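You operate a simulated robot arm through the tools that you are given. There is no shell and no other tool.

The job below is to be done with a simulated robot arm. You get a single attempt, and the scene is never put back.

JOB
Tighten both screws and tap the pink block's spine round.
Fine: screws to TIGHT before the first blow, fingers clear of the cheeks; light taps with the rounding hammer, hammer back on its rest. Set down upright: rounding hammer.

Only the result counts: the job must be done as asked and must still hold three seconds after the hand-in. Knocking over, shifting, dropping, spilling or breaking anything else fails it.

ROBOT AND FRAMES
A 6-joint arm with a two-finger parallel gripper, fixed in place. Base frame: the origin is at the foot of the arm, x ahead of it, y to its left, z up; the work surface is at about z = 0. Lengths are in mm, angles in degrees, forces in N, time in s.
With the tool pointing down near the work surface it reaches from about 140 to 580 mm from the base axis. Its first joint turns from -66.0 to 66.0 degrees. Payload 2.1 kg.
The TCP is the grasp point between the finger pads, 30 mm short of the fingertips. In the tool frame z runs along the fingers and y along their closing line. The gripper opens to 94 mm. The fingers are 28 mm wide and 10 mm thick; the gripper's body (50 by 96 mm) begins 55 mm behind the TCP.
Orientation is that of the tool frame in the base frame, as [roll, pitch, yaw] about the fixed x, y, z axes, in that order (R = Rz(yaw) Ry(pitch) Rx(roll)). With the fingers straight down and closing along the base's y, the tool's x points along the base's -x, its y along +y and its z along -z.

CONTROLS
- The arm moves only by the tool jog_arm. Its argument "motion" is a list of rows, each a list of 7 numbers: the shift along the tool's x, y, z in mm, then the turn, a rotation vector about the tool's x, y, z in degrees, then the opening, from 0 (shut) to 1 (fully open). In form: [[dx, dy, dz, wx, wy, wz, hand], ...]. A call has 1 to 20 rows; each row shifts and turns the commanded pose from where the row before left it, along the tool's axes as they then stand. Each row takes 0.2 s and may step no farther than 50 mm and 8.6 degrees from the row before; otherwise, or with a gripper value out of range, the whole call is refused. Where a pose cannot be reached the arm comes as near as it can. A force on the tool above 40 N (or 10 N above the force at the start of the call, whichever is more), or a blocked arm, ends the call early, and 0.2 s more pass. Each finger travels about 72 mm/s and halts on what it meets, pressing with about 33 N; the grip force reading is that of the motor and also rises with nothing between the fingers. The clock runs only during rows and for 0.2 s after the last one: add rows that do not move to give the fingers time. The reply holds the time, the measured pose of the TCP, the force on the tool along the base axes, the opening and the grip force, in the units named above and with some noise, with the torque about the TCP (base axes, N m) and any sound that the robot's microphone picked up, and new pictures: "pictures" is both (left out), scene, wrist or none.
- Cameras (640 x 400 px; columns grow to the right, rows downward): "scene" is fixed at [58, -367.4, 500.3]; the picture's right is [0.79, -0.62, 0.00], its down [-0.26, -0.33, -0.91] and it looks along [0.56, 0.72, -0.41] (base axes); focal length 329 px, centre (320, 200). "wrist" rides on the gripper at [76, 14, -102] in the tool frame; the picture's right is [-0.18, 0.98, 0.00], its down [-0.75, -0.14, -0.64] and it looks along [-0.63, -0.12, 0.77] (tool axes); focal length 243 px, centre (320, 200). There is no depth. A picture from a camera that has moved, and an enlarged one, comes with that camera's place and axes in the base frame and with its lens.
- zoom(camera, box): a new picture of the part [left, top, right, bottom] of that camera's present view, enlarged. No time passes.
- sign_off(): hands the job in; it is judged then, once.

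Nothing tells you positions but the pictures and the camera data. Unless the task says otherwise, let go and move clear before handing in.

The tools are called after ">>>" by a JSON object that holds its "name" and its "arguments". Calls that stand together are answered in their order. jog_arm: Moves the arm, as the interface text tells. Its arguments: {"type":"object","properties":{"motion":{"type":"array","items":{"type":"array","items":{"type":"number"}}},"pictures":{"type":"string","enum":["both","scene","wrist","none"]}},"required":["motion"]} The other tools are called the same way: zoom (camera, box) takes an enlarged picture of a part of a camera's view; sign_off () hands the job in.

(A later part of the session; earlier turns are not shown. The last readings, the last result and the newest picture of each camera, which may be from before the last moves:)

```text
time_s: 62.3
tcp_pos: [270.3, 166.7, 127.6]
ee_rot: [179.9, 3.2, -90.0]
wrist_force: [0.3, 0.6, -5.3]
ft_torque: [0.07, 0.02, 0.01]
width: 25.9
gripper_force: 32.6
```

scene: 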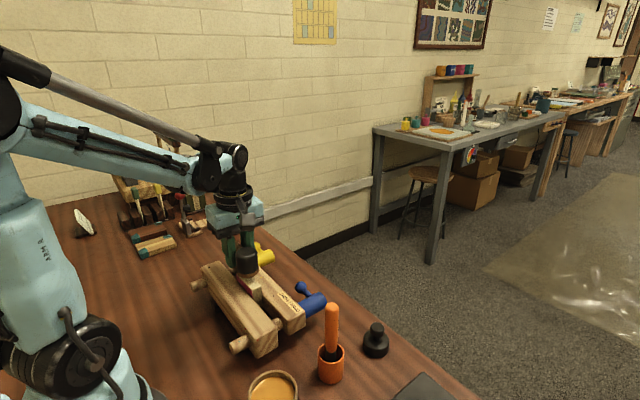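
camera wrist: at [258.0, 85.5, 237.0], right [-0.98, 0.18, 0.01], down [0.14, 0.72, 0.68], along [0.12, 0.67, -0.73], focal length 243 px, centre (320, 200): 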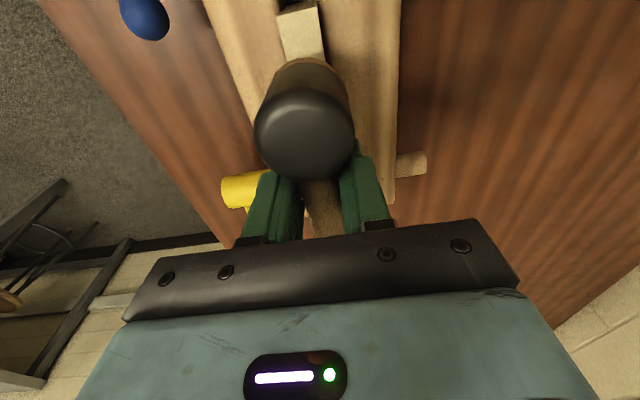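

>>> {"name": "jog_arm", "arguments": {"motion": [[0, 0, 1, 0, 0, 0, 0.0]], "pictures": "none"}}

```text
time_s: 62.7
tcp_pos: [270.7, 165.3, 126.4]
ee_rot: [-180.0, 3.0, -90.1]
wrist_force: [-2.5, -1.0, 16.8]
ft_torque: [-0.91, 0.03, -0.1]
width: 26.3
gripper_force: 33.0
```

Contact is about 12.5–13 mm below the hover height. I'll go back up and tap with a depth of 13 mm.

>>> {"name": "jog_arm", "arguments": {"motion": [[0, 0, -13, 0, 0, 0, 0.0], [0, 0, 0, 0, 0, 0, 0.0], [0, 0, 13, 0, 0, 0, 0.0], [0, 0, -13, 0, 0, 0, 0.0], [0, 0, 0, 0, 0, 0, 0.0]], "pictures": "scene"}}

>>> {"name": "zoom", "arguments": {"camera": "scene", "box": [200, 210, 300, 310]}}

```text
time_s: 63.9
tcp_pos: [271.3, 165.7, 139.2]
ee_rot: [179.8, 3.0, -90.0]
wrist_force: [-0.2, 0.0, -4.0]
ft_torque: [0.05, 0.02, 0.01]
width: 26.1
gripper_force: 32.5
```

scene: 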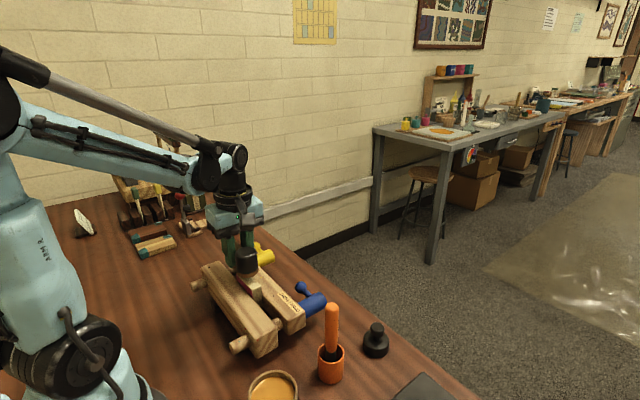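

```text
4.00 times, centred on (250, 260) of scene
camera zoom: at [58.0, -367.4, 500.3], right [0.79, -0.62, 0.0], down [-0.26, -0.33, -0.91], along [0.56, 0.72, -0.41], focal length 1315 px, centre (600, -40)
```

zoom: 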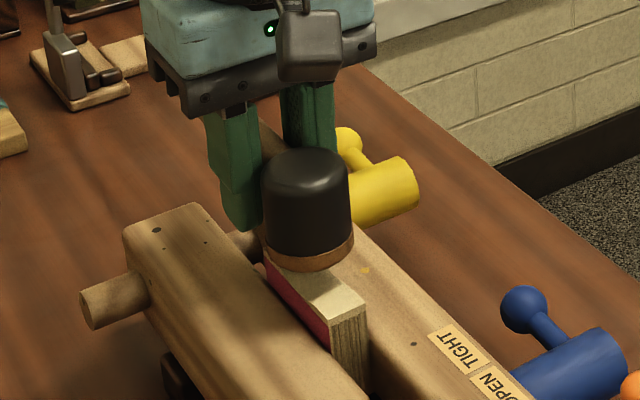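

I can't tell whether that registered. I'll lift the hammer and shift it aside so the whole spine can be seen.

>>> {"name": "jog_arm", "arguments": {"motion": [[0, 0, -30, 0, 0, 0, 0.0], [-35, 0, -30, 0, 0, 0, 0.0], [-35, 0, 0, 0, 0, 0, 0.0], [0, 0, 0, 0, 0, 0, 0.0]]}}

>>> {"name": "zoom", "arguments": {"camera": "scene", "box": [220, 240, 290, 310]}}

>>> {"name": "zoom", "arguments": {"camera": "wrist", "box": [240, 0, 400, 100]}}

```text
time_s: 64.9
tcp_pos: [272.1, 233.3, 204.3]
ee_rot: [180.0, 3.0, -90.0]
wrist_force: [-0.4, 0.1, -5.8]
ft_torque: [0.04, 0.0, 0.02]
width: 26.0
gripper_force: 33.0
camera wrist: at [257.9, 152.3, 301.4], right [-0.98, 0.18, 0.01], down [0.14, 0.72, 0.68], along [0.12, 0.67, -0.73], focal length 243 px, centre (320, 200)
```

scene: 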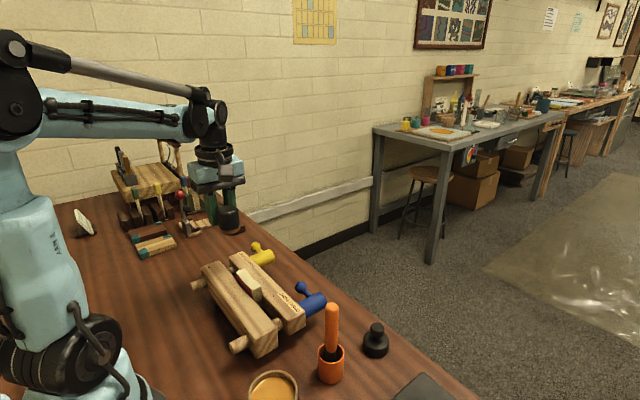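
wrist: 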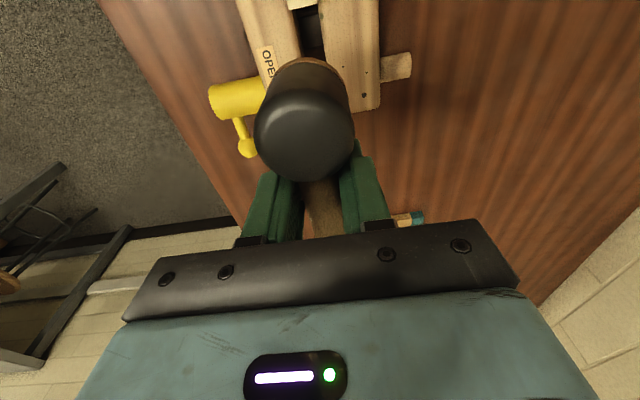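

```text
5.71 times, centred on (255, 275) of scene
camera zoom: at [58.0, -367.4, 500.3], right [0.79, -0.62, 0.0], down [-0.26, -0.33, -0.91], along [0.56, 0.72, -0.41], focal length 1879 px, centre (691, -229)
```

zoom: 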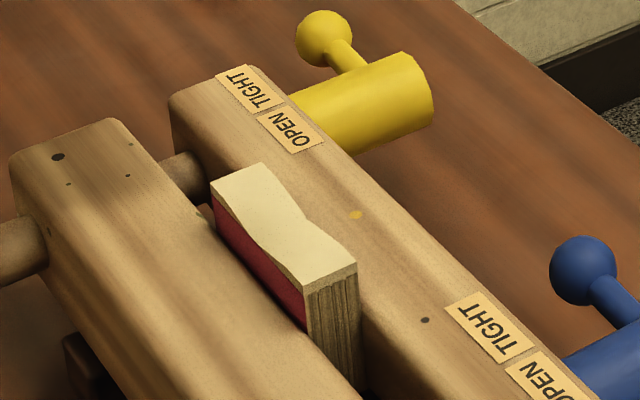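

```text
4.00 times, centred on (320, 50) of wrist
camera zoom: at [257.9, 152.3, 301.4], right [-0.98, 0.18, 0.01], down [0.14, 0.72, 0.68], along [0.12, 0.67, -0.73], focal length 970 px, centre (320, 800)
```

zoom: 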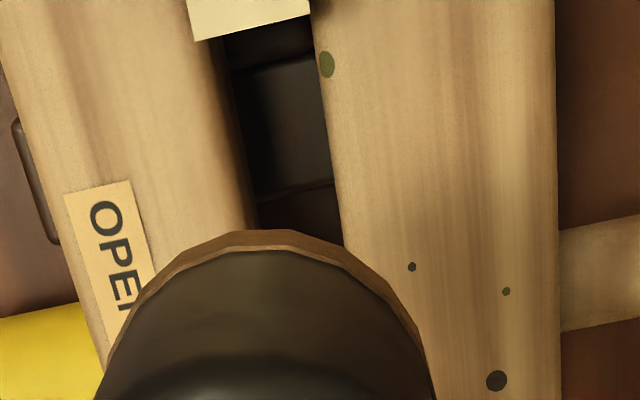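

The spine is clearly rounding: the middle section's edges have gone down, so those light contacts do work. The ends are still flat, so I'll move to the −y end with the head near y≈103 and tap with similar force.

>>> {"name": "jog_arm", "arguments": {"motion": [[31, 0, 10, 0, 0, 0, 0.0], [31, 0, 10, 0, 0, 0, 0.0], [32, 0.5, 10, 0, 0, 0, 0.0], [0, 0, 15, 0, 0, 0, 0.0], [0, 0, 15, 0, 0, 0, 0.0], [0, 0, 0, 0, 0, 0, 0.0]]}}

>>> {"name": "zoom", "arguments": {"camera": "scene", "box": [200, 210, 300, 310]}}

>>> {"name": "zoom", "arguments": {"camera": "wrist", "box": [180, 0, 460, 200]}}

```text
time_s: 66.3
tcp_pos: [271.8, 142.3, 136.7]
ee_rot: [179.9, 3.1, -90.1]
wrist_force: [-1.1, 0.1, -5.1]
ft_torque: [0.03, 0.0, 0.0]
width: 26.3
gripper_force: 32.9
camera wrist: at [257.5, 62.1, 235.3], right [-0.98, 0.18, 0.01], down [0.14, 0.72, 0.68], along [0.12, 0.67, -0.73], focal length 243 px, centre (320, 200)
```

scene: 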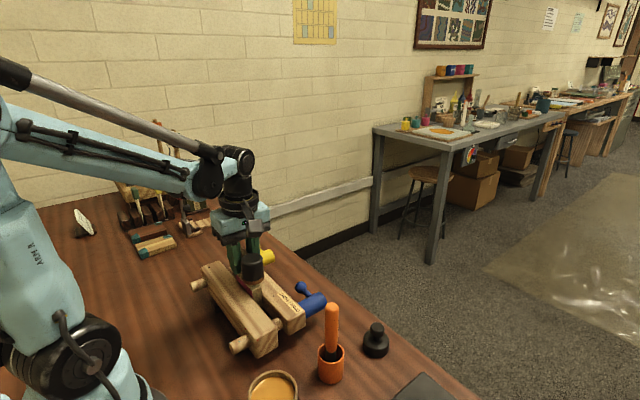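
wrist: 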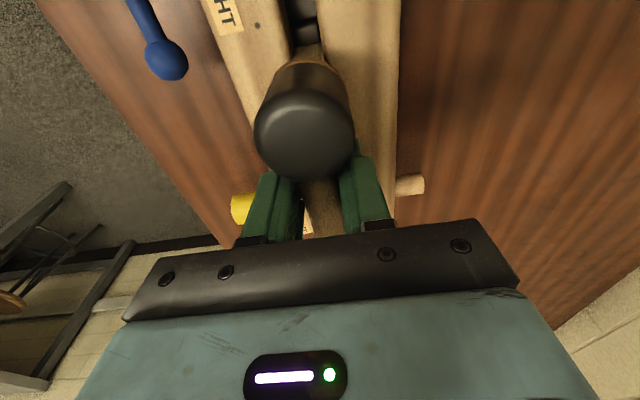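

```text
4.00 times, centred on (250, 260) of scene
camera zoom: at [58.0, -367.4, 500.3], right [0.79, -0.62, 0.0], down [-0.26, -0.33, -0.91], along [0.56, 0.72, -0.41], focal length 1315 px, centre (600, -40)
```

zoom: 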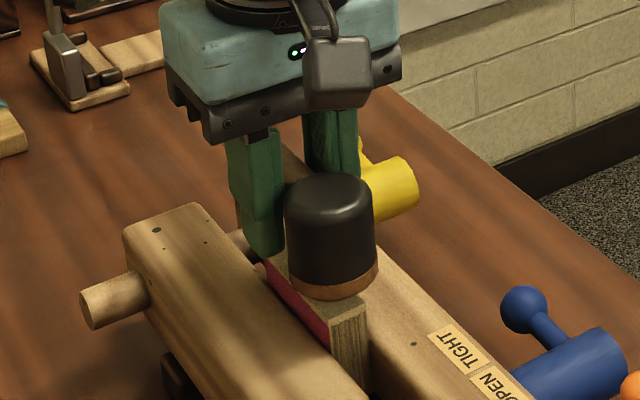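

```text
2.00 times, centred on (320, 100) of wrist
camera zoom: at [257.5, 62.1, 235.3], right [-0.98, 0.18, 0.01], down [0.14, 0.72, 0.68], along [0.12, 0.67, -0.73], focal length 485 px, centre (320, 400)
```

zoom: 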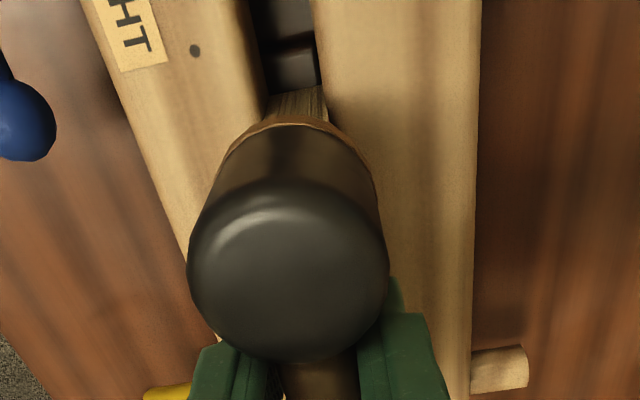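

The head is over the −y end. I'll lower to just above contact and then touch in 1 mm steps.

>>> {"name": "jog_arm", "arguments": {"motion": [[0, 0, 9, 0, 0, 0, 0.0], [0, 0, 0, 0, 0, 0, 0.0]], "pictures": "none"}}

```text
time_s: 66.9
tcp_pos: [271.8, 141.4, 128.9]
ee_rot: [179.9, 3.1, -90.0]
wrist_force: [-0.1, -0.3, -4.9]
ft_torque: [0.09, -0.03, 0.01]
width: 25.9
gripper_force: 33.0
```

>>> {"name": "jog_arm", "arguments": {"motion": [[0, 0, 2, 0, 0, 0, 0.0]], "pictures": "none"}}

```text
time_s: 67.3
tcp_pos: [271.1, 142.1, 126.5]
ee_rot: [-180.0, 3.0, -90.0]
wrist_force: [-0.7, 1.0, 6.2]
ft_torque: [-0.47, -0.03, -0.08]
width: 25.9
gripper_force: 33.0
```

Light contact of about 11 N. I'll do a short tap here: up 8, down 8.6, up.

>>> {"name": "jog_arm", "arguments": {"motion": [[0, 0, -8, 0, 0, 0, 0.0], [0, 0, 8.5, 0, 0, 0, 0.0], [0, 0, -8.5, 0, 0, 0, 0.0], [0, 0, 8.5, 0, 0, 0, 0.0], [0, 0, -8.5, 0, 0, 0, 0.0], [0, 0, 0, 0, 0, 0, 0.0]], "pictures": "none"}}

>>> {"name": "jog_arm", "arguments": {"motion": [[0, 0, -30, 0, 0, 0, 0.0], [-40, 0, -30, 0, 0, 0, 0.0], [-40, 0, 0, 0, 0, 0, 0.0], [-15, 0, 0, 0, 0, 0, 0.0]]}}

>>> {"name": "zoom", "arguments": {"camera": "scene", "box": [220, 240, 290, 310]}}

```text
time_s: 68.7
tcp_pos: [270.8, 142.0, 135.9]
ee_rot: [179.9, 3.1, -89.9]
wrist_force: [0.6, 0.1, -5.6]
ft_torque: [0.05, 0.01, 0.03]
width: 25.8
gripper_force: 33.7
```

```text
time_s: 69.7
tcp_pos: [270.9, 233.9, 201.2]
ee_rot: [180.0, 3.1, -90.2]
wrist_force: [-0.7, 0.3, -4.3]
ft_torque: [0.08, -0.03, 0.01]
width: 25.8
gripper_force: 33.5
camera wrist: at [257.2, 153.0, 298.4], right [-0.98, 0.18, 0.01], down [0.14, 0.72, 0.68], along [0.12, 0.67, -0.73], focal length 243 px, centre (320, 200)
```

scene: 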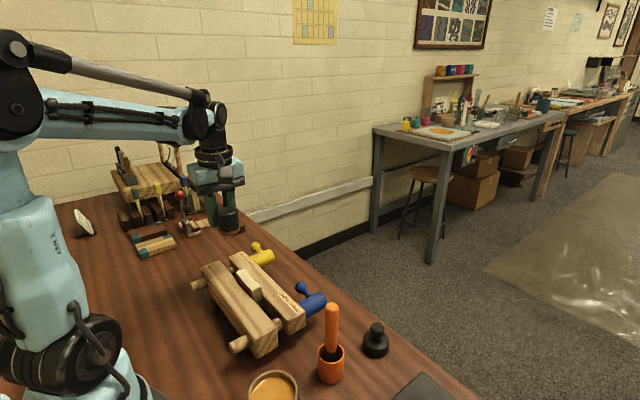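
wrist: 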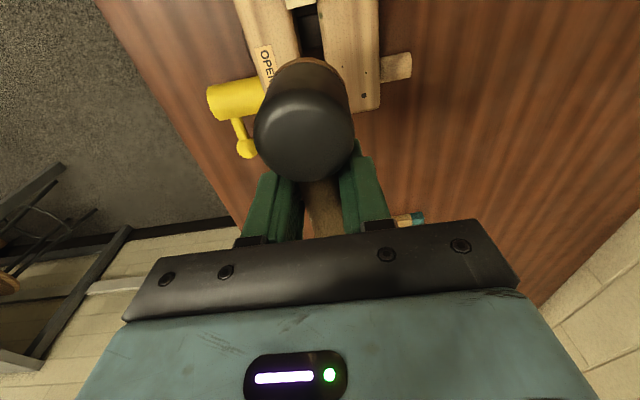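

```text
5.71 times, centred on (255, 275) of scene
camera zoom: at [58.0, -367.4, 500.3], right [0.79, -0.62, 0.0], down [-0.26, -0.33, -0.91], along [0.56, 0.72, -0.41], focal length 1879 px, centre (691, -229)
```

zoom: 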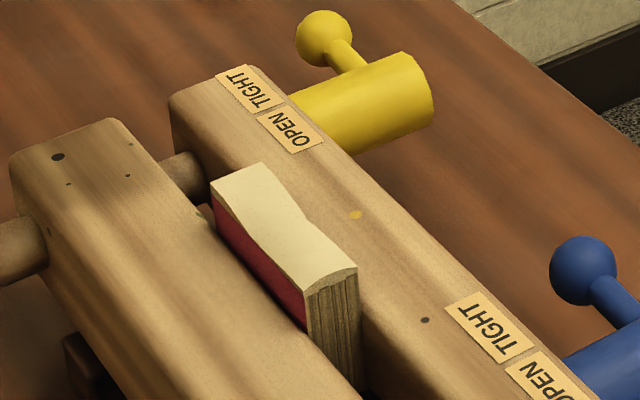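

The −y end has started to round: its end profile is now convex. Now the +y end, with the head near y≈150.

>>> {"name": "jog_arm", "arguments": {"motion": [[24, 0, 0, 0, 0, 0, 0.0], [23.7, 0, 15, 0, 0, 0, 0.0], [0, 0, 25, 0, 0, 0, 0.0], [0, 0, 21, 0, 0, 0, 0.0], [0, 0, 0, 0, 0, 0, 0.0]]}}

>>> {"name": "zoom", "arguments": {"camera": "scene", "box": [200, 210, 300, 310]}}

```text
time_s: 70.9
tcp_pos: [271.0, 188.7, 136.3]
ee_rot: [-180.0, 3.2, -90.0]
wrist_force: [0.7, -0.8, -4.9]
ft_torque: [0.11, 0.0, -0.03]
width: 26.2
gripper_force: 33.3
camera wrist: at [256.6, 109.1, 234.0], right [-0.98, 0.18, 0.01], down [0.14, 0.72, 0.68], along [0.12, 0.67, -0.73], focal length 243 px, centre (320, 200)
```

scene: 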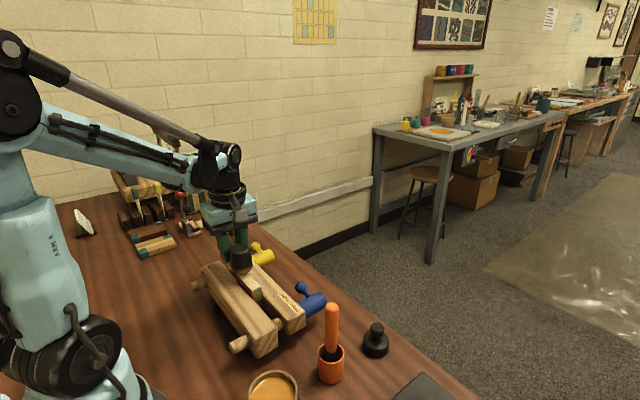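
wrist: 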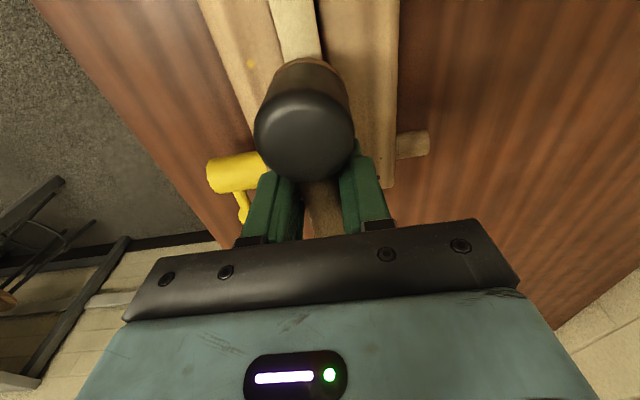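

```text
4.00 times, centred on (250, 260) of scene
camera zoom: at [58.0, -367.4, 500.3], right [0.79, -0.62, 0.0], down [-0.26, -0.33, -0.91], along [0.56, 0.72, -0.41], focal length 1315 px, centre (600, -40)
```

zoom: 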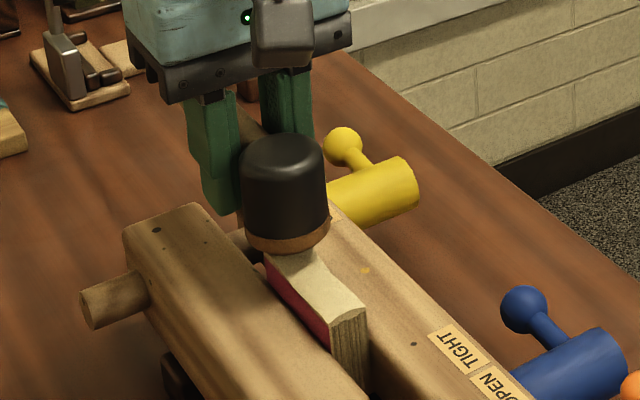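

>>> {"name": "jog_arm", "arguments": {"motion": [[0, 0, 9, 0, 0, 0, 0.0], [0, 0, 0, 0, 0, 0, 0.0]], "pictures": "none"}}

```text
time_s: 71.5
tcp_pos: [270.7, 189.6, 127.7]
ee_rot: [180.0, 3.0, -90.0]
wrist_force: [0.0, -0.3, -5.0]
ft_torque: [0.07, -0.02, -0.01]
width: 26.0
gripper_force: 33.1
```

Not touching yet. One millimetre more.

>>> {"name": "jog_arm", "arguments": {"motion": [[0, 0, 1, 0, 0, 0, 0.0]], "pictures": "none"}}

```text
time_s: 71.9
tcp_pos: [271.0, 189.8, 127.9]
ee_rot: [179.9, 3.0, -89.9]
wrist_force: [-2.5, 1.2, 17.2]
ft_torque: [-0.87, -0.01, -0.1]
width: 25.7
gripper_force: 32.5
```

Contact with about 22 N. I'll do the same light taps here.

>>> {"name": "jog_arm", "arguments": {"motion": [[0, 0, -8, 0, 0, 0, 0.0], [0, 0, 8, 0, 0, 0, 0.0], [0, 0, -8, 0, 0, 0, 0.0], [0, 0, 8, 0, 0, 0, 0.0], [0, 0, -8, 0, 0, 0, 0.0], [0, 0, 0, 0, 0, 0, 0.0]], "pictures": "none"}}

>>> {"name": "jog_arm", "arguments": {"motion": [[0, 0, -30, 0, 0, 0, 0.0], [-30, 0, -30, 0, 0, 0, 0.0], [-20, 0, 0, 0, 0, 0, 0.0], [0, 0, 0, 0, 0, 0, 0.0]]}}

>>> {"name": "zoom", "arguments": {"camera": "scene", "box": [225, 250, 275, 300]}}

```text
time_s: 73.3
tcp_pos: [271.2, 189.5, 134.8]
ee_rot: [179.9, 3.0, -90.1]
wrist_force: [-0.7, 0.8, -4.1]
ft_torque: [0.06, -0.02, 0.01]
width: 26.1
gripper_force: 32.9
```

```text
time_s: 74.3
tcp_pos: [271.0, 236.6, 197.9]
ee_rot: [-180.0, 3.1, -90.0]
wrist_force: [0.2, 0.3, -5.3]
ft_torque: [0.03, 0.03, 0.01]
width: 26.0
gripper_force: 33.6
camera wrist: at [256.6, 156.1, 295.2], right [-0.98, 0.18, 0.01], down [0.14, 0.72, 0.68], along [0.12, 0.67, -0.73], focal length 243 px, centre (320, 200)
```

scene: 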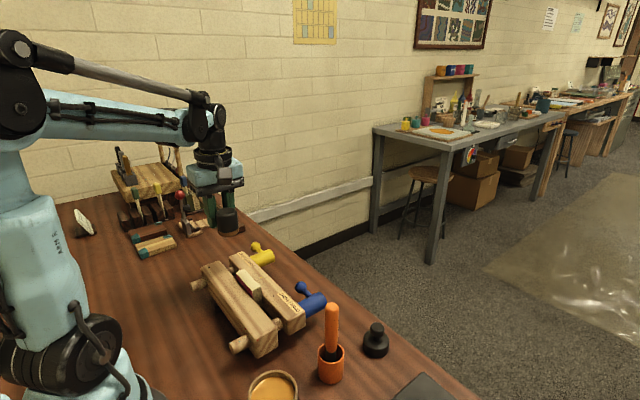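
wrist: 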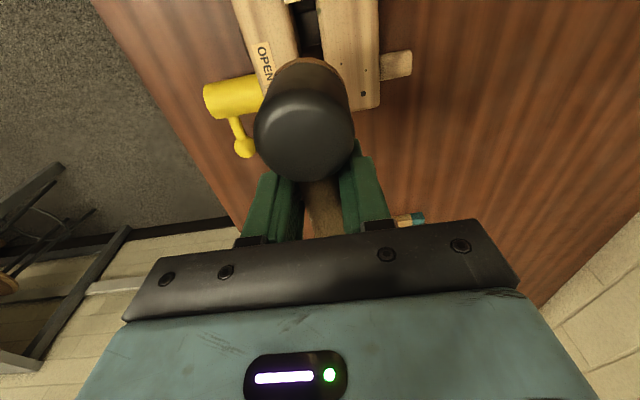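

```text
8.00 times, centred on (250, 275) of scene
camera zoom: at [58.0, -367.4, 500.3], right [0.79, -0.62, 0.0], down [-0.26, -0.33, -0.91], along [0.56, 0.72, -0.41], focal length 2631 px, centre (880, -400)
```

zoom: 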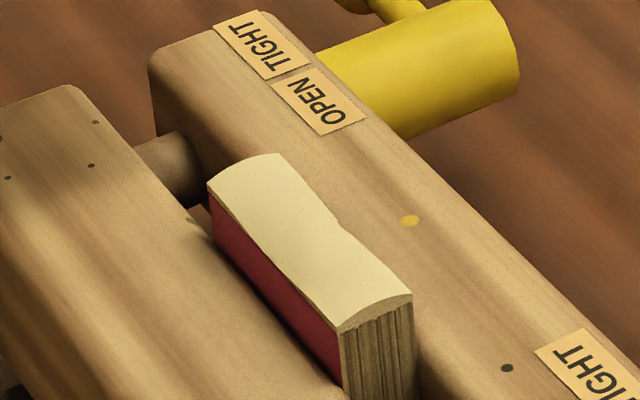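

All three sections are now convex, but the −y end looks less rounded. A closer look to compare.

>>> {"name": "zoom", "arguments": {"camera": "scene", "box": [235, 262, 265, 302]}}

>>> {"name": "zoom", "arguments": {"camera": "scene", "box": [236, 262, 266, 282]}}

```text
10.00 times, centred on (250, 282) of scene
camera zoom: at [58.0, -367.4, 500.3], right [0.79, -0.62, 0.0], down [-0.26, -0.33, -0.91], along [0.56, 0.72, -0.41], focal length 3288 px, centre (1020, -620)
```

zoom: 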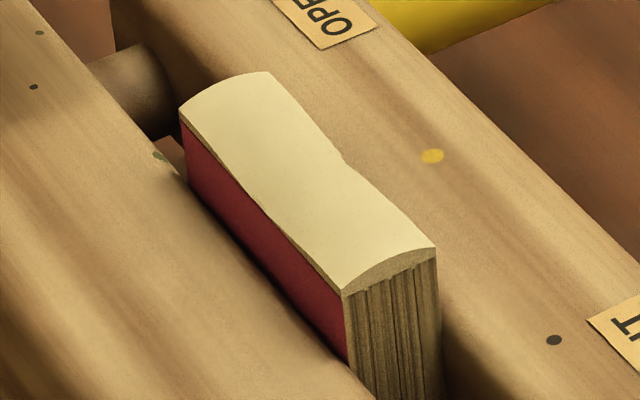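

```text
16.00 times, centred on (251, 272) of scene
camera zoom: at [58.0, -367.4, 500.3], right [0.79, -0.62, 0.0], down [-0.26, -0.33, -0.91], along [0.56, 0.72, -0.41], focal length 5261 px, centre (1424, -952)
```

zoom: 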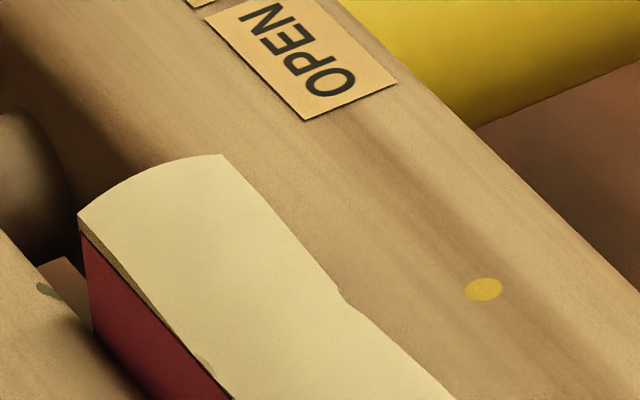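

The −y section is a little less rounded, with a small step at the boundary. I'll go back there for a few more taps.

>>> {"name": "jog_arm", "arguments": {"motion": [[33, 0, 0, 0, 0, 0, 0.0], [33, 0, 10, 0, 0, 0, 0.0], [31.5, 0, 20, 0, 0, 0, 0.0], [0, 0, 15, 0, 0, 0, 0.0], [0, 0, 12, 0, 0, 0, 0.0], [0, 0, 0, 0, 0, 0, 0.0]], "pictures": "scene"}}

>>> {"name": "zoom", "arguments": {"camera": "scene", "box": [200, 210, 300, 310]}}

```text
time_s: 75.7
tcp_pos: [270.7, 142.0, 134.0]
ee_rot: [179.9, 3.1, -90.1]
wrist_force: [0.3, 0.1, -5.8]
ft_torque: [0.04, -0.02, 0.01]
width: 26.0
gripper_force: 32.4
```

scene: 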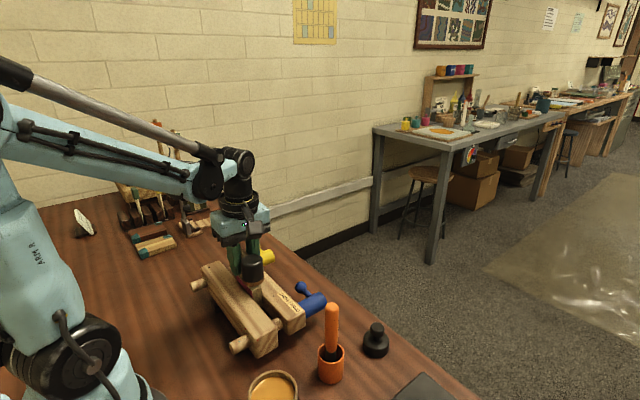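

```text
4.00 times, centred on (250, 260) of scene
camera zoom: at [58.0, -367.4, 500.3], right [0.79, -0.62, 0.0], down [-0.26, -0.33, -0.91], along [0.56, 0.72, -0.41], focal length 1315 px, centre (600, -40)
```

zoom: 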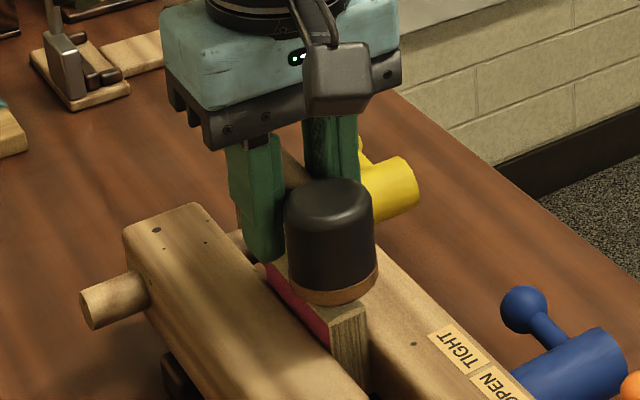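

>>> {"name": "jog_arm", "arguments": {"motion": [[0, 0, 7, 0, 0, 0, 0.0]], "pictures": "none"}}

```text
time_s: 76.1
tcp_pos: [271.1, 142.4, 127.6]
ee_rot: [180.0, 3.2, -90.0]
wrist_force: [-0.1, -0.5, -4.9]
ft_torque: [0.06, 0.01, 0.01]
width: 26.2
gripper_force: 33.0
```

Still just above it. One more millimetre.

>>> {"name": "jog_arm", "arguments": {"motion": [[0, 0, 1, 0, 0, 0, 0.0]], "pictures": "none"}}

```text
time_s: 76.5
tcp_pos: [271.8, 142.4, 126.3]
ee_rot: [180.0, 3.1, -89.9]
wrist_force: [-1.7, 0.8, 6.9]
ft_torque: [-0.47, -0.05, -0.01]
width: 26.0
gripper_force: 32.9
```

Contact at 12 N. Two slightly firmer but still light taps from here.

>>> {"name": "jog_arm", "arguments": {"motion": [[0, 0, -8, 0, 0, 0, 0.0], [0, 0, 8.7, 0, 0, 0, 0.0], [0, 0, -8.7, 0, 0, 0, 0.0], [0, 0, 8.7, 0, 0, 0, 0.0], [0, 0, -8.7, 0, 0, 0, 0.0], [0, 0, 0, 0, 0, 0, 0.0]], "pictures": "none"}}

>>> {"name": "jog_arm", "arguments": {"motion": [[0, 0, -30, 0, 0, 0, 0.0], [-33, 0, -30, 0, 0, 0, 0.0], [-33, 0, 0, 0, 0, 0, 0.0], [-30, 0, 0, 0, 0, 0, 0.0]], "pictures": "scene"}}

>>> {"name": "zoom", "arguments": {"camera": "scene", "box": [235, 262, 265, 302]}}

```text
time_s: 77.9
tcp_pos: [271.9, 141.9, 134.5]
ee_rot: [179.9, 3.0, -89.9]
wrist_force: [-0.1, 0.6, -5.0]
ft_torque: [0.08, 0.02, 0.03]
width: 26.2
gripper_force: 32.8
```

```text
time_s: 78.9
tcp_pos: [270.6, 235.4, 202.3]
ee_rot: [179.9, 3.1, -90.0]
wrist_force: [-0.6, 0.1, -4.9]
ft_torque: [0.07, -0.04, 0.0]
width: 25.9
gripper_force: 33.7
```

scene: 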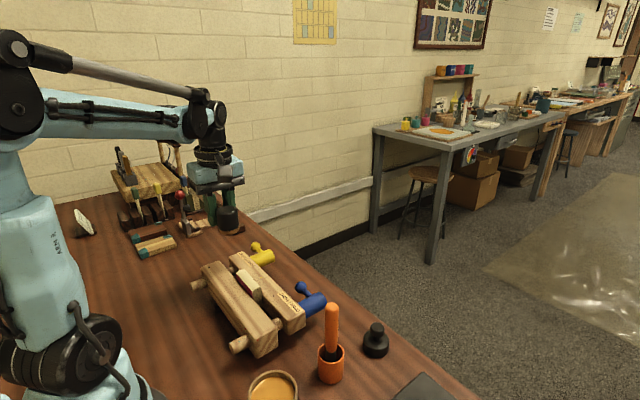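

```text
10.00 times, centred on (250, 282) of scene
camera zoom: at [58.0, -367.4, 500.3], right [0.79, -0.62, 0.0], down [-0.26, -0.33, -0.91], along [0.56, 0.72, -0.41], focal length 3288 px, centre (1020, -620)
```

zoom: 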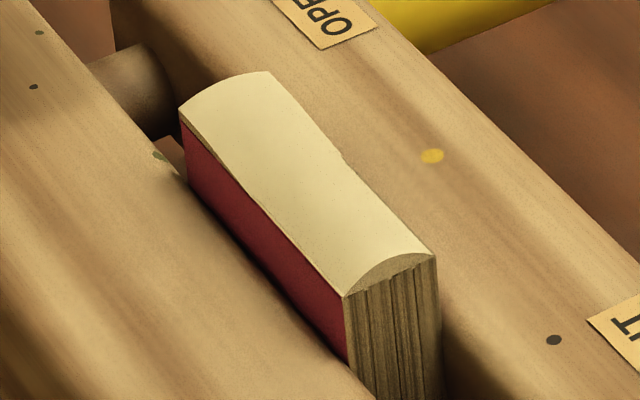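

The −y end now has a clear arch, similar to the other end. I'll add a couple of light taps at the middle and see whether the spine still changes.

>>> {"name": "jog_arm", "arguments": {"motion": [[35, 0, 0, 0, 0, 0, 0.0], [37.7, -0.5, 15, 0, 0, 0, 0.0], [0, 0, 25, 0, 0, 0, 0.0], [0, 0, 22, 0, 0, 0, 0.0], [0, 0, 0, 0, 0, 0, 0.0]], "pictures": "none"}}

>>> {"name": "jog_arm", "arguments": {"motion": [[0, 0, 7, 0, 0, 0, 0.0]], "pictures": "none"}}

```text
time_s: 80.1
tcp_pos: [270.7, 165.0, 135.0]
ee_rot: [-179.9, 3.0, -90.0]
wrist_force: [0.6, 0.5, -4.2]
ft_torque: [0.04, 0.02, 0.02]
width: 26.2
gripper_force: 32.9
```

```text
time_s: 80.5
tcp_pos: [270.8, 165.3, 126.9]
ee_rot: [180.0, 3.1, -90.0]
wrist_force: [-0.6, -0.3, -5.2]
ft_torque: [0.02, 0.01, 0.03]
width: 26.4
gripper_force: 32.7
```

Just above contact at the middle. One millimetre more.

>>> {"name": "jog_arm", "arguments": {"motion": [[0, 0, 1, 0, 0, 0, 0.0]], "pictures": "none"}}

```text
time_s: 80.9
tcp_pos: [270.3, 166.0, 127.3]
ee_rot: [179.9, 3.2, -90.0]
wrist_force: [-2.5, 2.0, 17.6]
ft_torque: [-0.89, -0.01, -0.13]
width: 26.2
gripper_force: 32.8
```

>>> {"name": "jog_arm", "arguments": {"motion": [[0, 0, -8, 0, 0, 0, 0.0], [0, 0, 8, 0, 0, 0, 0.0], [0, 0, -8, 0, 0, 0, 0.0], [0, 0, 0, 0, 0, 0, 0.0]], "pictures": "none"}}

>>> {"name": "jog_arm", "arguments": {"motion": [[0, 0, -30, 0, 0, 0, 0.0], [-35, 0, -30, 0, 0, 0, 0.0], [-35, 0, 0, 0, 0, 0, 0.0], [0, 0, 0, 0, 0, 0, 0.0]], "pictures": "scene"}}

>>> {"name": "zoom", "arguments": {"camera": "scene", "box": [235, 262, 265, 302]}}

```text
time_s: 81.9
tcp_pos: [271.5, 164.2, 135.5]
ee_rot: [179.9, 3.1, -90.0]
wrist_force: [0.5, 0.1, -5.3]
ft_torque: [0.09, 0.01, -0.01]
width: 26.1
gripper_force: 32.7
```

```text
time_s: 82.9
tcp_pos: [271.9, 233.2, 198.8]
ee_rot: [-180.0, 3.1, -90.0]
wrist_force: [-0.1, -0.4, -5.4]
ft_torque: [0.07, 0.01, 0.0]
width: 26.0
gripper_force: 32.9
```

scene: 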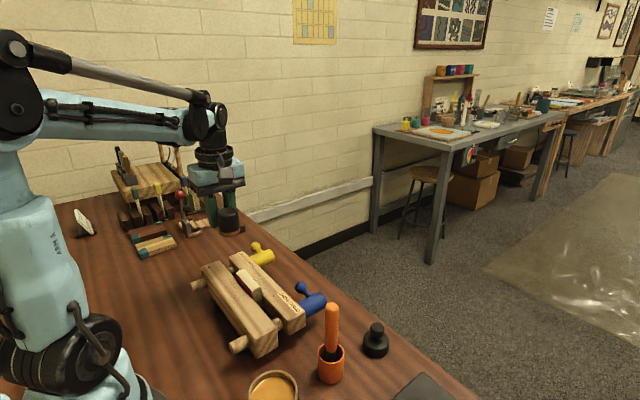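

```text
10.00 times, centred on (250, 282) of scene
camera zoom: at [58.0, -367.4, 500.3], right [0.79, -0.62, 0.0], down [-0.26, -0.33, -0.91], along [0.56, 0.72, -0.41], focal length 3288 px, centre (1020, -620)
```

zoom: 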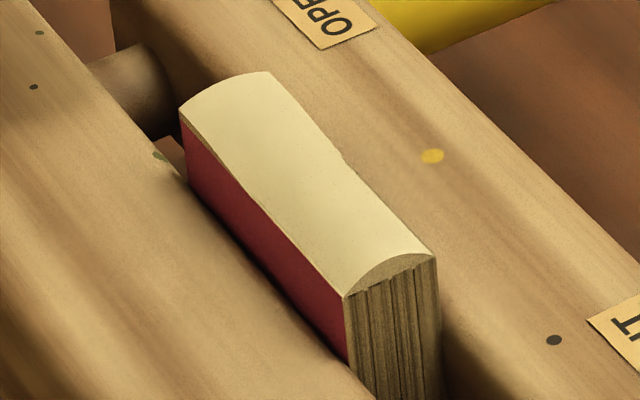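

>>> {"name": "zoom", "arguments": {"camera": "scene", "box": [236, 266, 266, 286]}}

>>> {"name": "zoom", "arguments": {"camera": "scene", "box": [245, 276, 269, 292]}}

```text
16.00 times, centred on (251, 276) of scene
camera zoom: at [58.0, -367.4, 500.3], right [0.79, -0.62, 0.0], down [-0.26, -0.33, -0.91], along [0.56, 0.72, -0.41], focal length 5261 px, centre (1424, -1016)
```

zoom: 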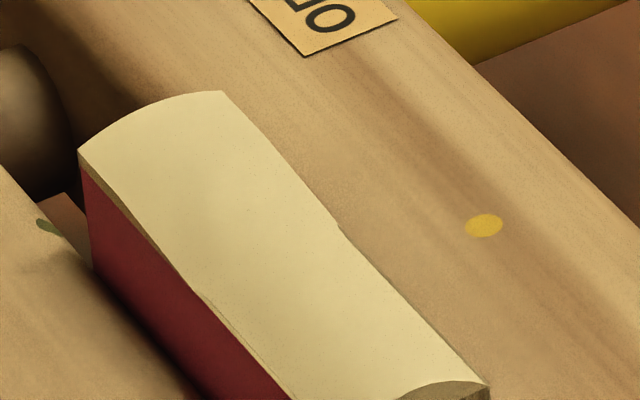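

```text
16.00 times, centred on (257, 284) of scene
camera zoom: at [58.0, -367.4, 500.3], right [0.79, -0.62, 0.0], down [-0.26, -0.33, -0.91], along [0.56, 0.72, -0.41], focal length 5261 px, centre (1328, -1144)
```

zoom: 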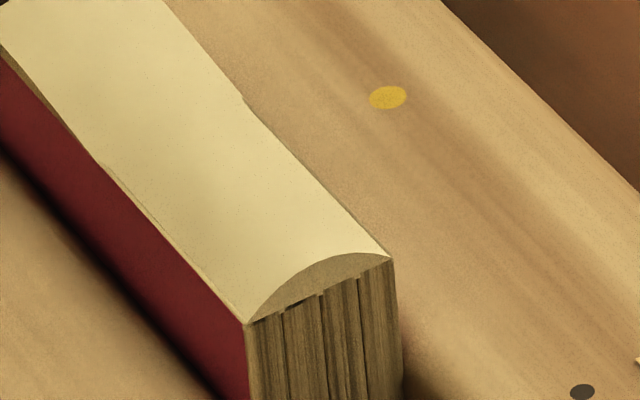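

The +y end still shows a tapering page strip above the pink cover, so it's less rounded than the rest. A few more light taps there.

>>> {"name": "jog_arm", "arguments": {"motion": [[24, 0, 0, 0, 0, 0, 0.0], [23.5, 0, 15, 0, 0, 0, 0.0], [0, 0, 25, 0, 0, 0, 0.0], [0, 0, 22, 0, 0, 0, 0.0], [0, 0, 0, 0, 0, 0, 0.0]], "pictures": "none"}}

>>> {"name": "jog_arm", "arguments": {"motion": [[0, 0, 6, 0, 0, 0, 0.0]], "pictures": "none"}}

```text
time_s: 84.1
tcp_pos: [271.7, 187.8, 133.7]
ee_rot: [-180.0, 3.1, -90.0]
wrist_force: [-0.2, -1.0, -4.5]
ft_torque: [0.06, 0.01, -0.04]
width: 26.0
gripper_force: 33.2
```

```text
time_s: 84.5
tcp_pos: [271.7, 186.8, 126.9]
ee_rot: [180.0, 3.0, -89.9]
wrist_force: [-0.2, -0.4, -5.4]
ft_torque: [0.07, 0.02, 0.04]
width: 26.2
gripper_force: 32.9
```

>>> {"name": "jog_arm", "arguments": {"motion": [[0, 0, 1, 0, 0, 0, 0.0]], "pictures": "none"}}

```text
time_s: 84.9
tcp_pos: [270.9, 188.4, 126.5]
ee_rot: [179.9, 3.0, -90.0]
wrist_force: [-2.4, -0.1, 16.8]
ft_torque: [-0.82, -0.04, -0.1]
width: 26.0
gripper_force: 32.6
```

>>> {"name": "jog_arm", "arguments": {"motion": [[0, 0, -8, 0, 0, 0, 0.0], [0, 0, 8.3, 0, 0, 0, 0.0], [0, 0, -8.3, 0, 0, 0, 0.0], [0, 0, 8.3, 0, 0, 0, 0.0], [0, 0, -8.3, 0, 0, 0, 0.0], [0, 0, 0, 0, 0, 0, 0.0]], "pictures": "none"}}

>>> {"name": "jog_arm", "arguments": {"motion": [[0, 0, -30, 0, 0, 0, 0.0], [-25, 0, -30, 0, 0, 0, 0.0], [-25, 0, 0, 0, 0, 0, 0.0], [0, 0, 0, 0, 0, 0, 0.0]], "pictures": "scene"}}

>>> {"name": "zoom", "arguments": {"camera": "scene", "box": [236, 266, 266, 286]}}

>>> {"name": "zoom", "arguments": {"camera": "scene", "box": [235, 262, 265, 302]}}

```text
time_s: 86.3
tcp_pos: [271.6, 187.8, 134.7]
ee_rot: [-180.0, 3.1, -89.9]
wrist_force: [0.2, -0.1, -5.1]
ft_torque: [0.05, -0.03, 0.01]
width: 25.9
gripper_force: 33.0
```

```text
time_s: 87.3
tcp_pos: [271.6, 235.5, 197.7]
ee_rot: [180.0, 3.1, -90.1]
wrist_force: [0.3, 0.5, -5.7]
ft_torque: [0.04, -0.03, 0.04]
width: 26.0
gripper_force: 33.2
```

scene: 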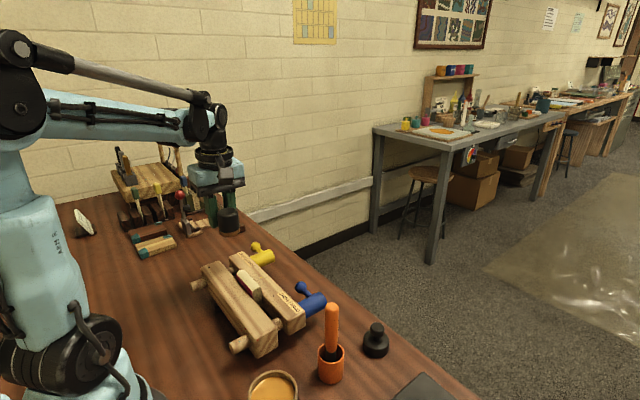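

```text
16.00 times, centred on (251, 276) of scene
camera zoom: at [58.0, -367.4, 500.3], right [0.79, -0.62, 0.0], down [-0.26, -0.33, -0.91], along [0.56, 0.72, -0.41], focal length 5261 px, centre (1424, -1016)
```

zoom: 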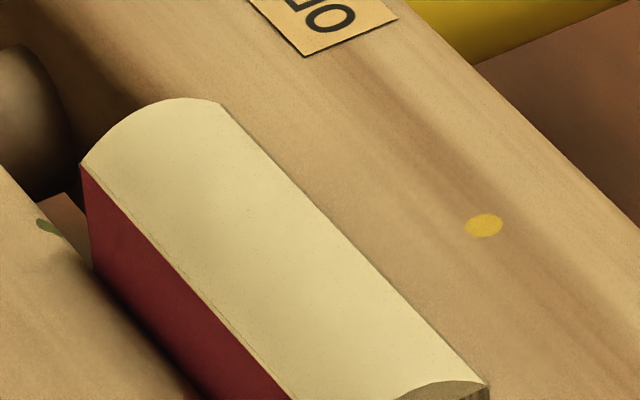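

```text
10.00 times, centred on (250, 282) of scene
camera zoom: at [58.0, -367.4, 500.3], right [0.79, -0.62, 0.0], down [-0.26, -0.33, -0.91], along [0.56, 0.72, -0.41], focal length 3288 px, centre (1020, -620)
```

zoom: 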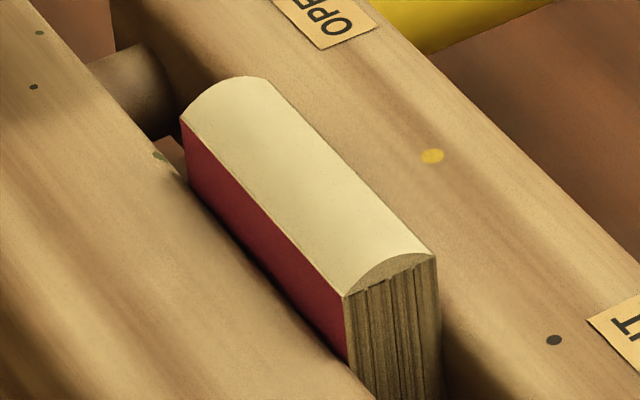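

The spine is now evenly rounded along its whole length, with both shoulders straight. Next I'll carry the hammer back to its rest, raised and slow.

>>> {"name": "jog_arm", "arguments": {"motion": [[-15.2, -15.4, 0, 0, 0, 0, 0.0], [-15.2, -15.4, 0, 0, 0, 0, 0.0], [-15.2, -15.4, 0, 0, 0, 0, 0.0], [-15.2, -15.4, 0, 0, 0, 0, 0.0], [-15.2, -15.4, 0, 0, 0, 0, 0.0], [-15.2, -15.4, 0, 0, 0, 0, 0.0], [-15.2, -15.4, 0, 0, 0, 0, 0.0], [-15.2, -15.4, 0, 0, 0, 0, 0.0], [0, 0, 25, 0, 0, 0, 0.0], [0, 0, 35, 0, 0, 0, 0.0], [0, 0, 35, 0, 0, 0, 0.0], [0, 0, 0, 0, 0, 0, 0.0]]}}

>>> {"name": "zoom", "arguments": {"camera": "scene", "box": [180, 170, 310, 280]}}

>>> {"name": "zoom", "arguments": {"camera": "wrist", "box": [180, 20, 460, 220]}}

```text
time_s: 89.9
tcp_pos: [394.6, 360.7, 107.3]
ee_rot: [-179.9, 3.1, -90.0]
wrist_force: [0.2, 0.0, -4.5]
ft_torque: [0.09, 0.0, 0.0]
width: 25.8
gripper_force: 32.8
camera wrist: at [381.0, 280.5, 206.1], right [-0.98, 0.18, 0.01], down [0.14, 0.72, 0.68], along [0.12, 0.67, -0.73], focal length 243 px, centre (320, 200)
```

scene: 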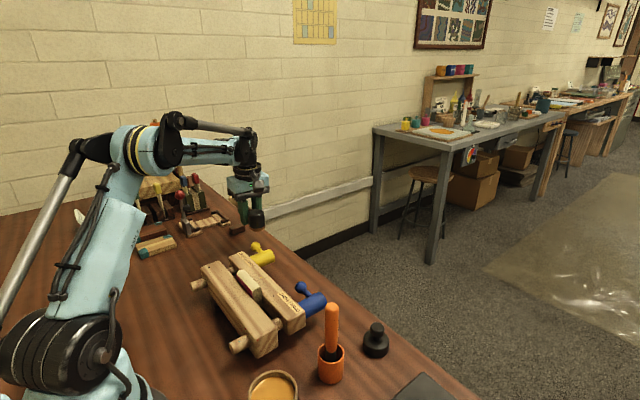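
wrist: 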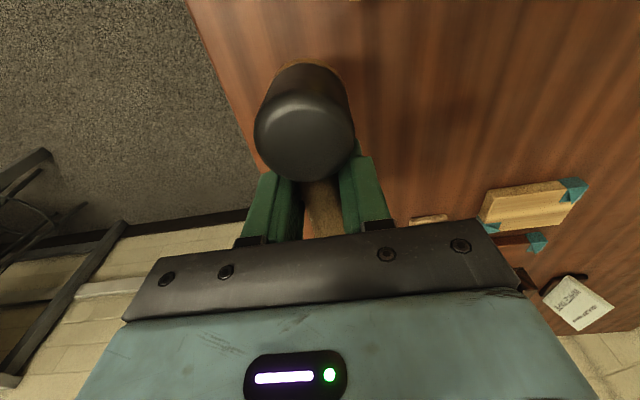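

```text
3.64 times, centred on (245, 225) of scene
camera zoom: at [58.0, -367.4, 500.3], right [0.79, -0.62, 0.0], down [-0.26, -0.33, -0.91], along [0.56, 0.72, -0.41], focal length 1196 px, centre (593, 109)
```

zoom: 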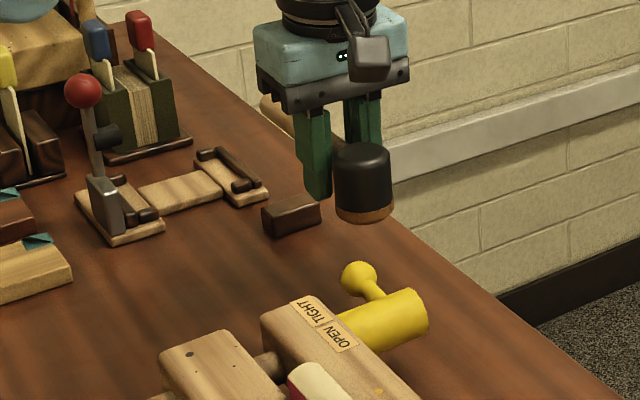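

```text
2.00 times, centred on (320, 120) of wrist
camera zoom: at [381.0, 280.5, 206.1], right [-0.98, 0.18, 0.01], down [0.14, 0.72, 0.68], along [0.12, 0.67, -0.73], focal length 485 px, centre (320, 360)
```

zoom: 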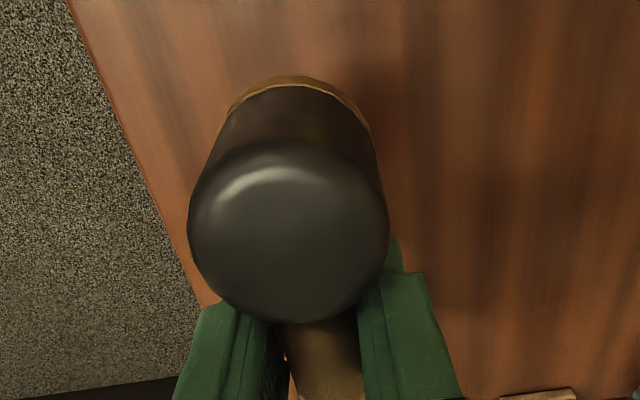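

The hammer is above its rest, aligned in x and level. I'll lower it most of the way, then finish in small steps.

>>> {"name": "jog_arm", "arguments": {"motion": [[-1, 0, 20, 0, 0, 0, 0.0], [-0.5, 0, 20, 0, 0, 0, 0.0], [0, 0, 15, 0, 0, 0, 0.0], [0, 0, 8, 0, 0, 0, 0.0], [0, 0, 4, 0, 0, 0, 0.0], [0, 0, 0, 0, 0, 0, 0.0]]}}

>>> {"name": "zoom", "arguments": {"camera": "scene", "box": [180, 190, 310, 280]}}

```text
time_s: 91.3
tcp_pos: [394.9, 367.5, 42.6]
ee_rot: [180.0, 3.2, -89.9]
wrist_force: [0.0, 0.6, -4.4]
ft_torque: [0.03, -0.04, -0.01]
width: 26.1
gripper_force: 33.2
camera wrist: at [380.7, 285.8, 139.5], right [-0.98, 0.18, 0.01], down [0.14, 0.72, 0.68], along [0.12, 0.67, -0.73], focal length 243 px, centre (320, 200)
```

scene: 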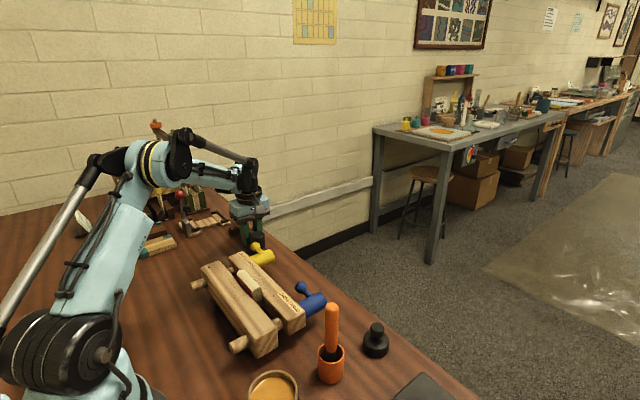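
wrist: 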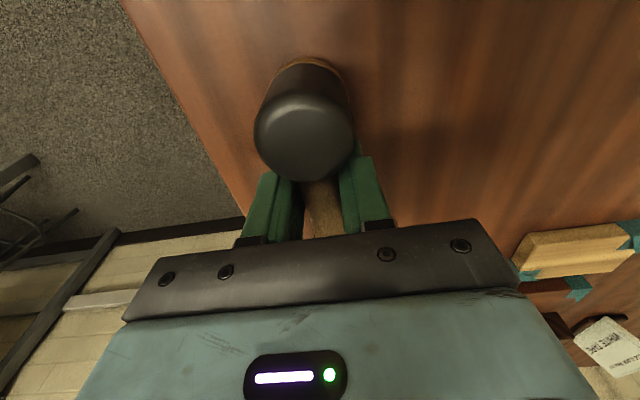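

```text
4.44 times, centred on (245, 235) of scene
camera zoom: at [58.0, -367.4, 500.3], right [0.79, -0.62, 0.0], down [-0.26, -0.33, -0.91], along [0.56, 0.72, -0.41], focal length 1462 px, centre (653, 44)
```

zoom: 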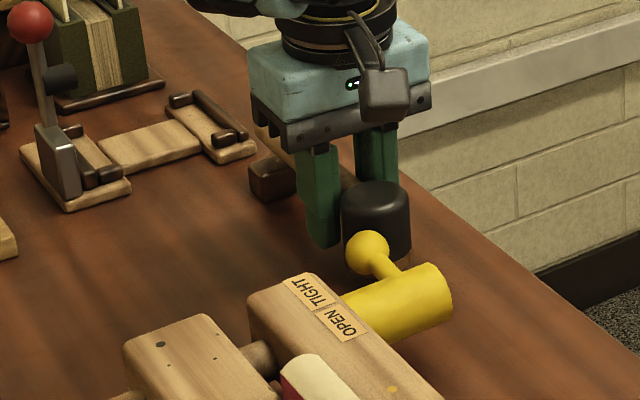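

Near the table now, so I'll go down in 2 mm steps until I feel contact.

>>> {"name": "jog_arm", "arguments": {"motion": [[0, 0, 2.5, 0, 0, 0, 0.0], [0, 0, 2.5, 0, 0, 0, 0.0], [0, 0, 0, 0, 0, 0, 0.0]], "pictures": "none"}}

```text
time_s: 92.1
tcp_pos: [395.3, 365.8, 37.3]
ee_rot: [-180.0, 3.1, -90.0]
wrist_force: [0.7, 0.1, -4.5]
ft_torque: [0.02, 0.02, 0.0]
width: 26.2
gripper_force: 33.4
```

>>> {"name": "jog_arm", "arguments": {"motion": [[0, 0, 1.5, 0, 0, 0, 0.0], [0, 0, 0, 0, 0, 0, 0.0]], "pictures": "none"}}

```text
time_s: 92.7
tcp_pos: [393.5, 366.0, 36.5]
ee_rot: [-179.9, 3.0, -90.0]
wrist_force: [0.2, 0.4, -5.5]
ft_torque: [0.01, 0.03, 0.0]
width: 25.7
gripper_force: 32.7
```

>>> {"name": "jog_arm", "arguments": {"motion": [[0, 0, 1, 0, 0, 0, 0.0], [0, 0, 0, 0, 0, 0, 0.0]], "pictures": "none"}}

>>> {"name": "jog_arm", "arguments": {"motion": [[0, 0, 1, 0, 0, 0, 0.0], [0, 0, 0, 0, 0, 0, 0.0]], "pictures": "none"}}

```text
time_s: 93.3
tcp_pos: [396.2, 365.8, 34.8]
ee_rot: [-180.0, 3.1, -90.0]
wrist_force: [0.0, -0.3, 2.0]
ft_torque: [-0.21, -0.08, -0.03]
width: 26.3
gripper_force: 33.2
```

```text
time_s: 93.9
tcp_pos: [394.0, 366.4, 34.8]
ee_rot: [179.9, 3.1, -90.0]
wrist_force: [-2.0, -0.2, 15.3]
ft_torque: [-0.8, -0.16, -0.08]
width: 25.8
gripper_force: 33.9
```

The head is on the table. I'll ease off 1 mm, open slowly and check.

>>> {"name": "jog_arm", "arguments": {"motion": [[0, 0, -1.2, 0, 0, 0, 0.0], [0, 0, 0, 0, 0, 0, 0.0], [0, 0, 0, 0, 0, 0, 0.3], [0, 0, 0, 0, 0, 0, 0.35], [0, 0, 0, 0, 0, 0, 0.45], [0, 0, 0, 0, 0, 0, 0.55]]}}

>>> {"name": "zoom", "arguments": {"camera": "scene", "box": [180, 190, 310, 280]}}

>>> {"name": "zoom", "arguments": {"camera": "wrist", "box": [180, 20, 460, 220]}}

```text
time_s: 95.3
tcp_pos: [394.0, 366.1, 35.1]
ee_rot: [-180.0, 3.1, -90.0]
wrist_force: [0.1, 0.2, -0.5]
ft_torque: [-0.01, -0.04, 0.02]
width: 51.7
gripper_force: 0.0
camera wrist: at [380.8, 286.1, 133.0], right [-0.98, 0.18, 0.01], down [0.14, 0.72, 0.68], along [0.12, 0.67, -0.73], focal length 243 px, centre (320, 200)
```

scene: 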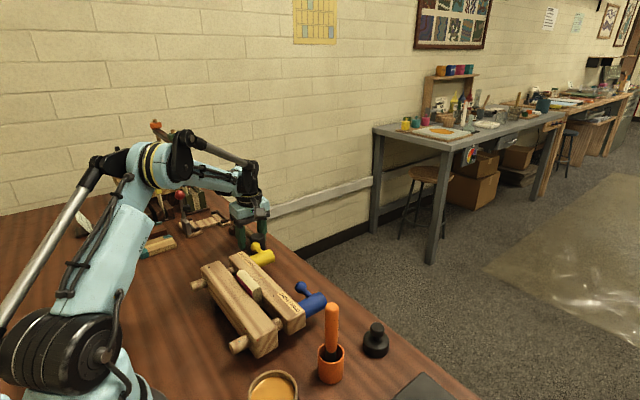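
wrist: 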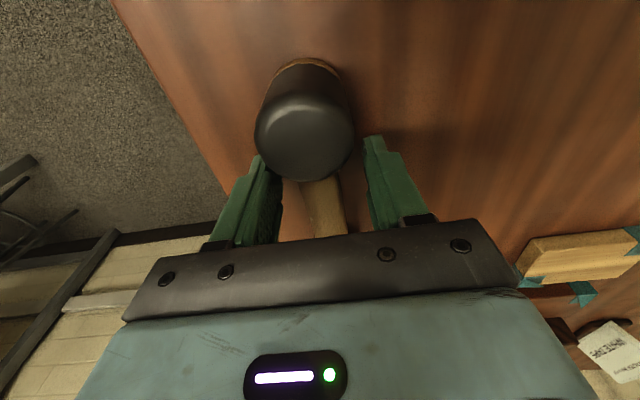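

```text
4.44 times, centred on (245, 235) of scene
camera zoom: at [58.0, -367.4, 500.3], right [0.79, -0.62, 0.0], down [-0.26, -0.33, -0.91], along [0.56, 0.72, -0.41], focal length 1462 px, centre (653, 44)
```

zoom: 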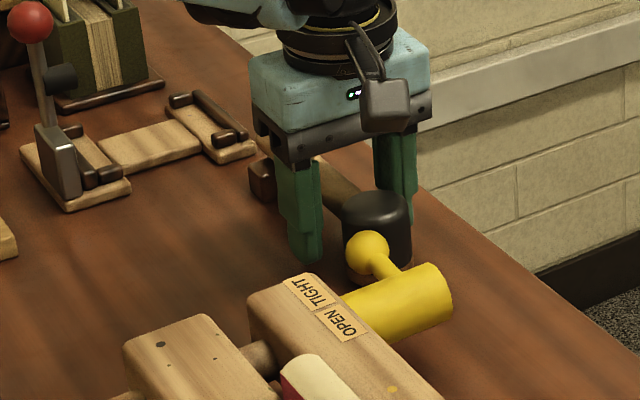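

```text
2.00 times, centred on (320, 120) of wrist
camera zoom: at [380.8, 286.1, 133.0], right [-0.98, 0.18, 0.01], down [0.14, 0.72, 0.68], along [0.12, 0.67, -0.73], focal length 485 px, centre (320, 360)
```

zoom: 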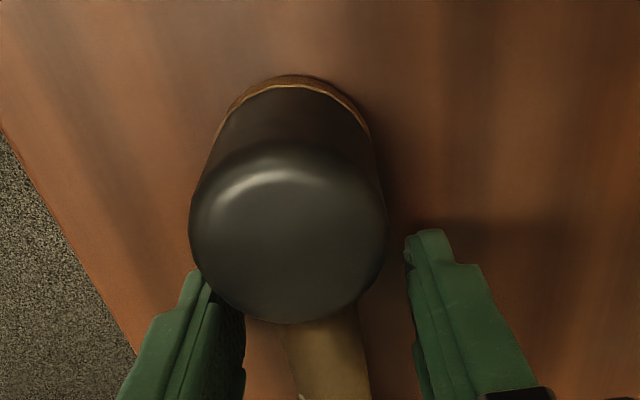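

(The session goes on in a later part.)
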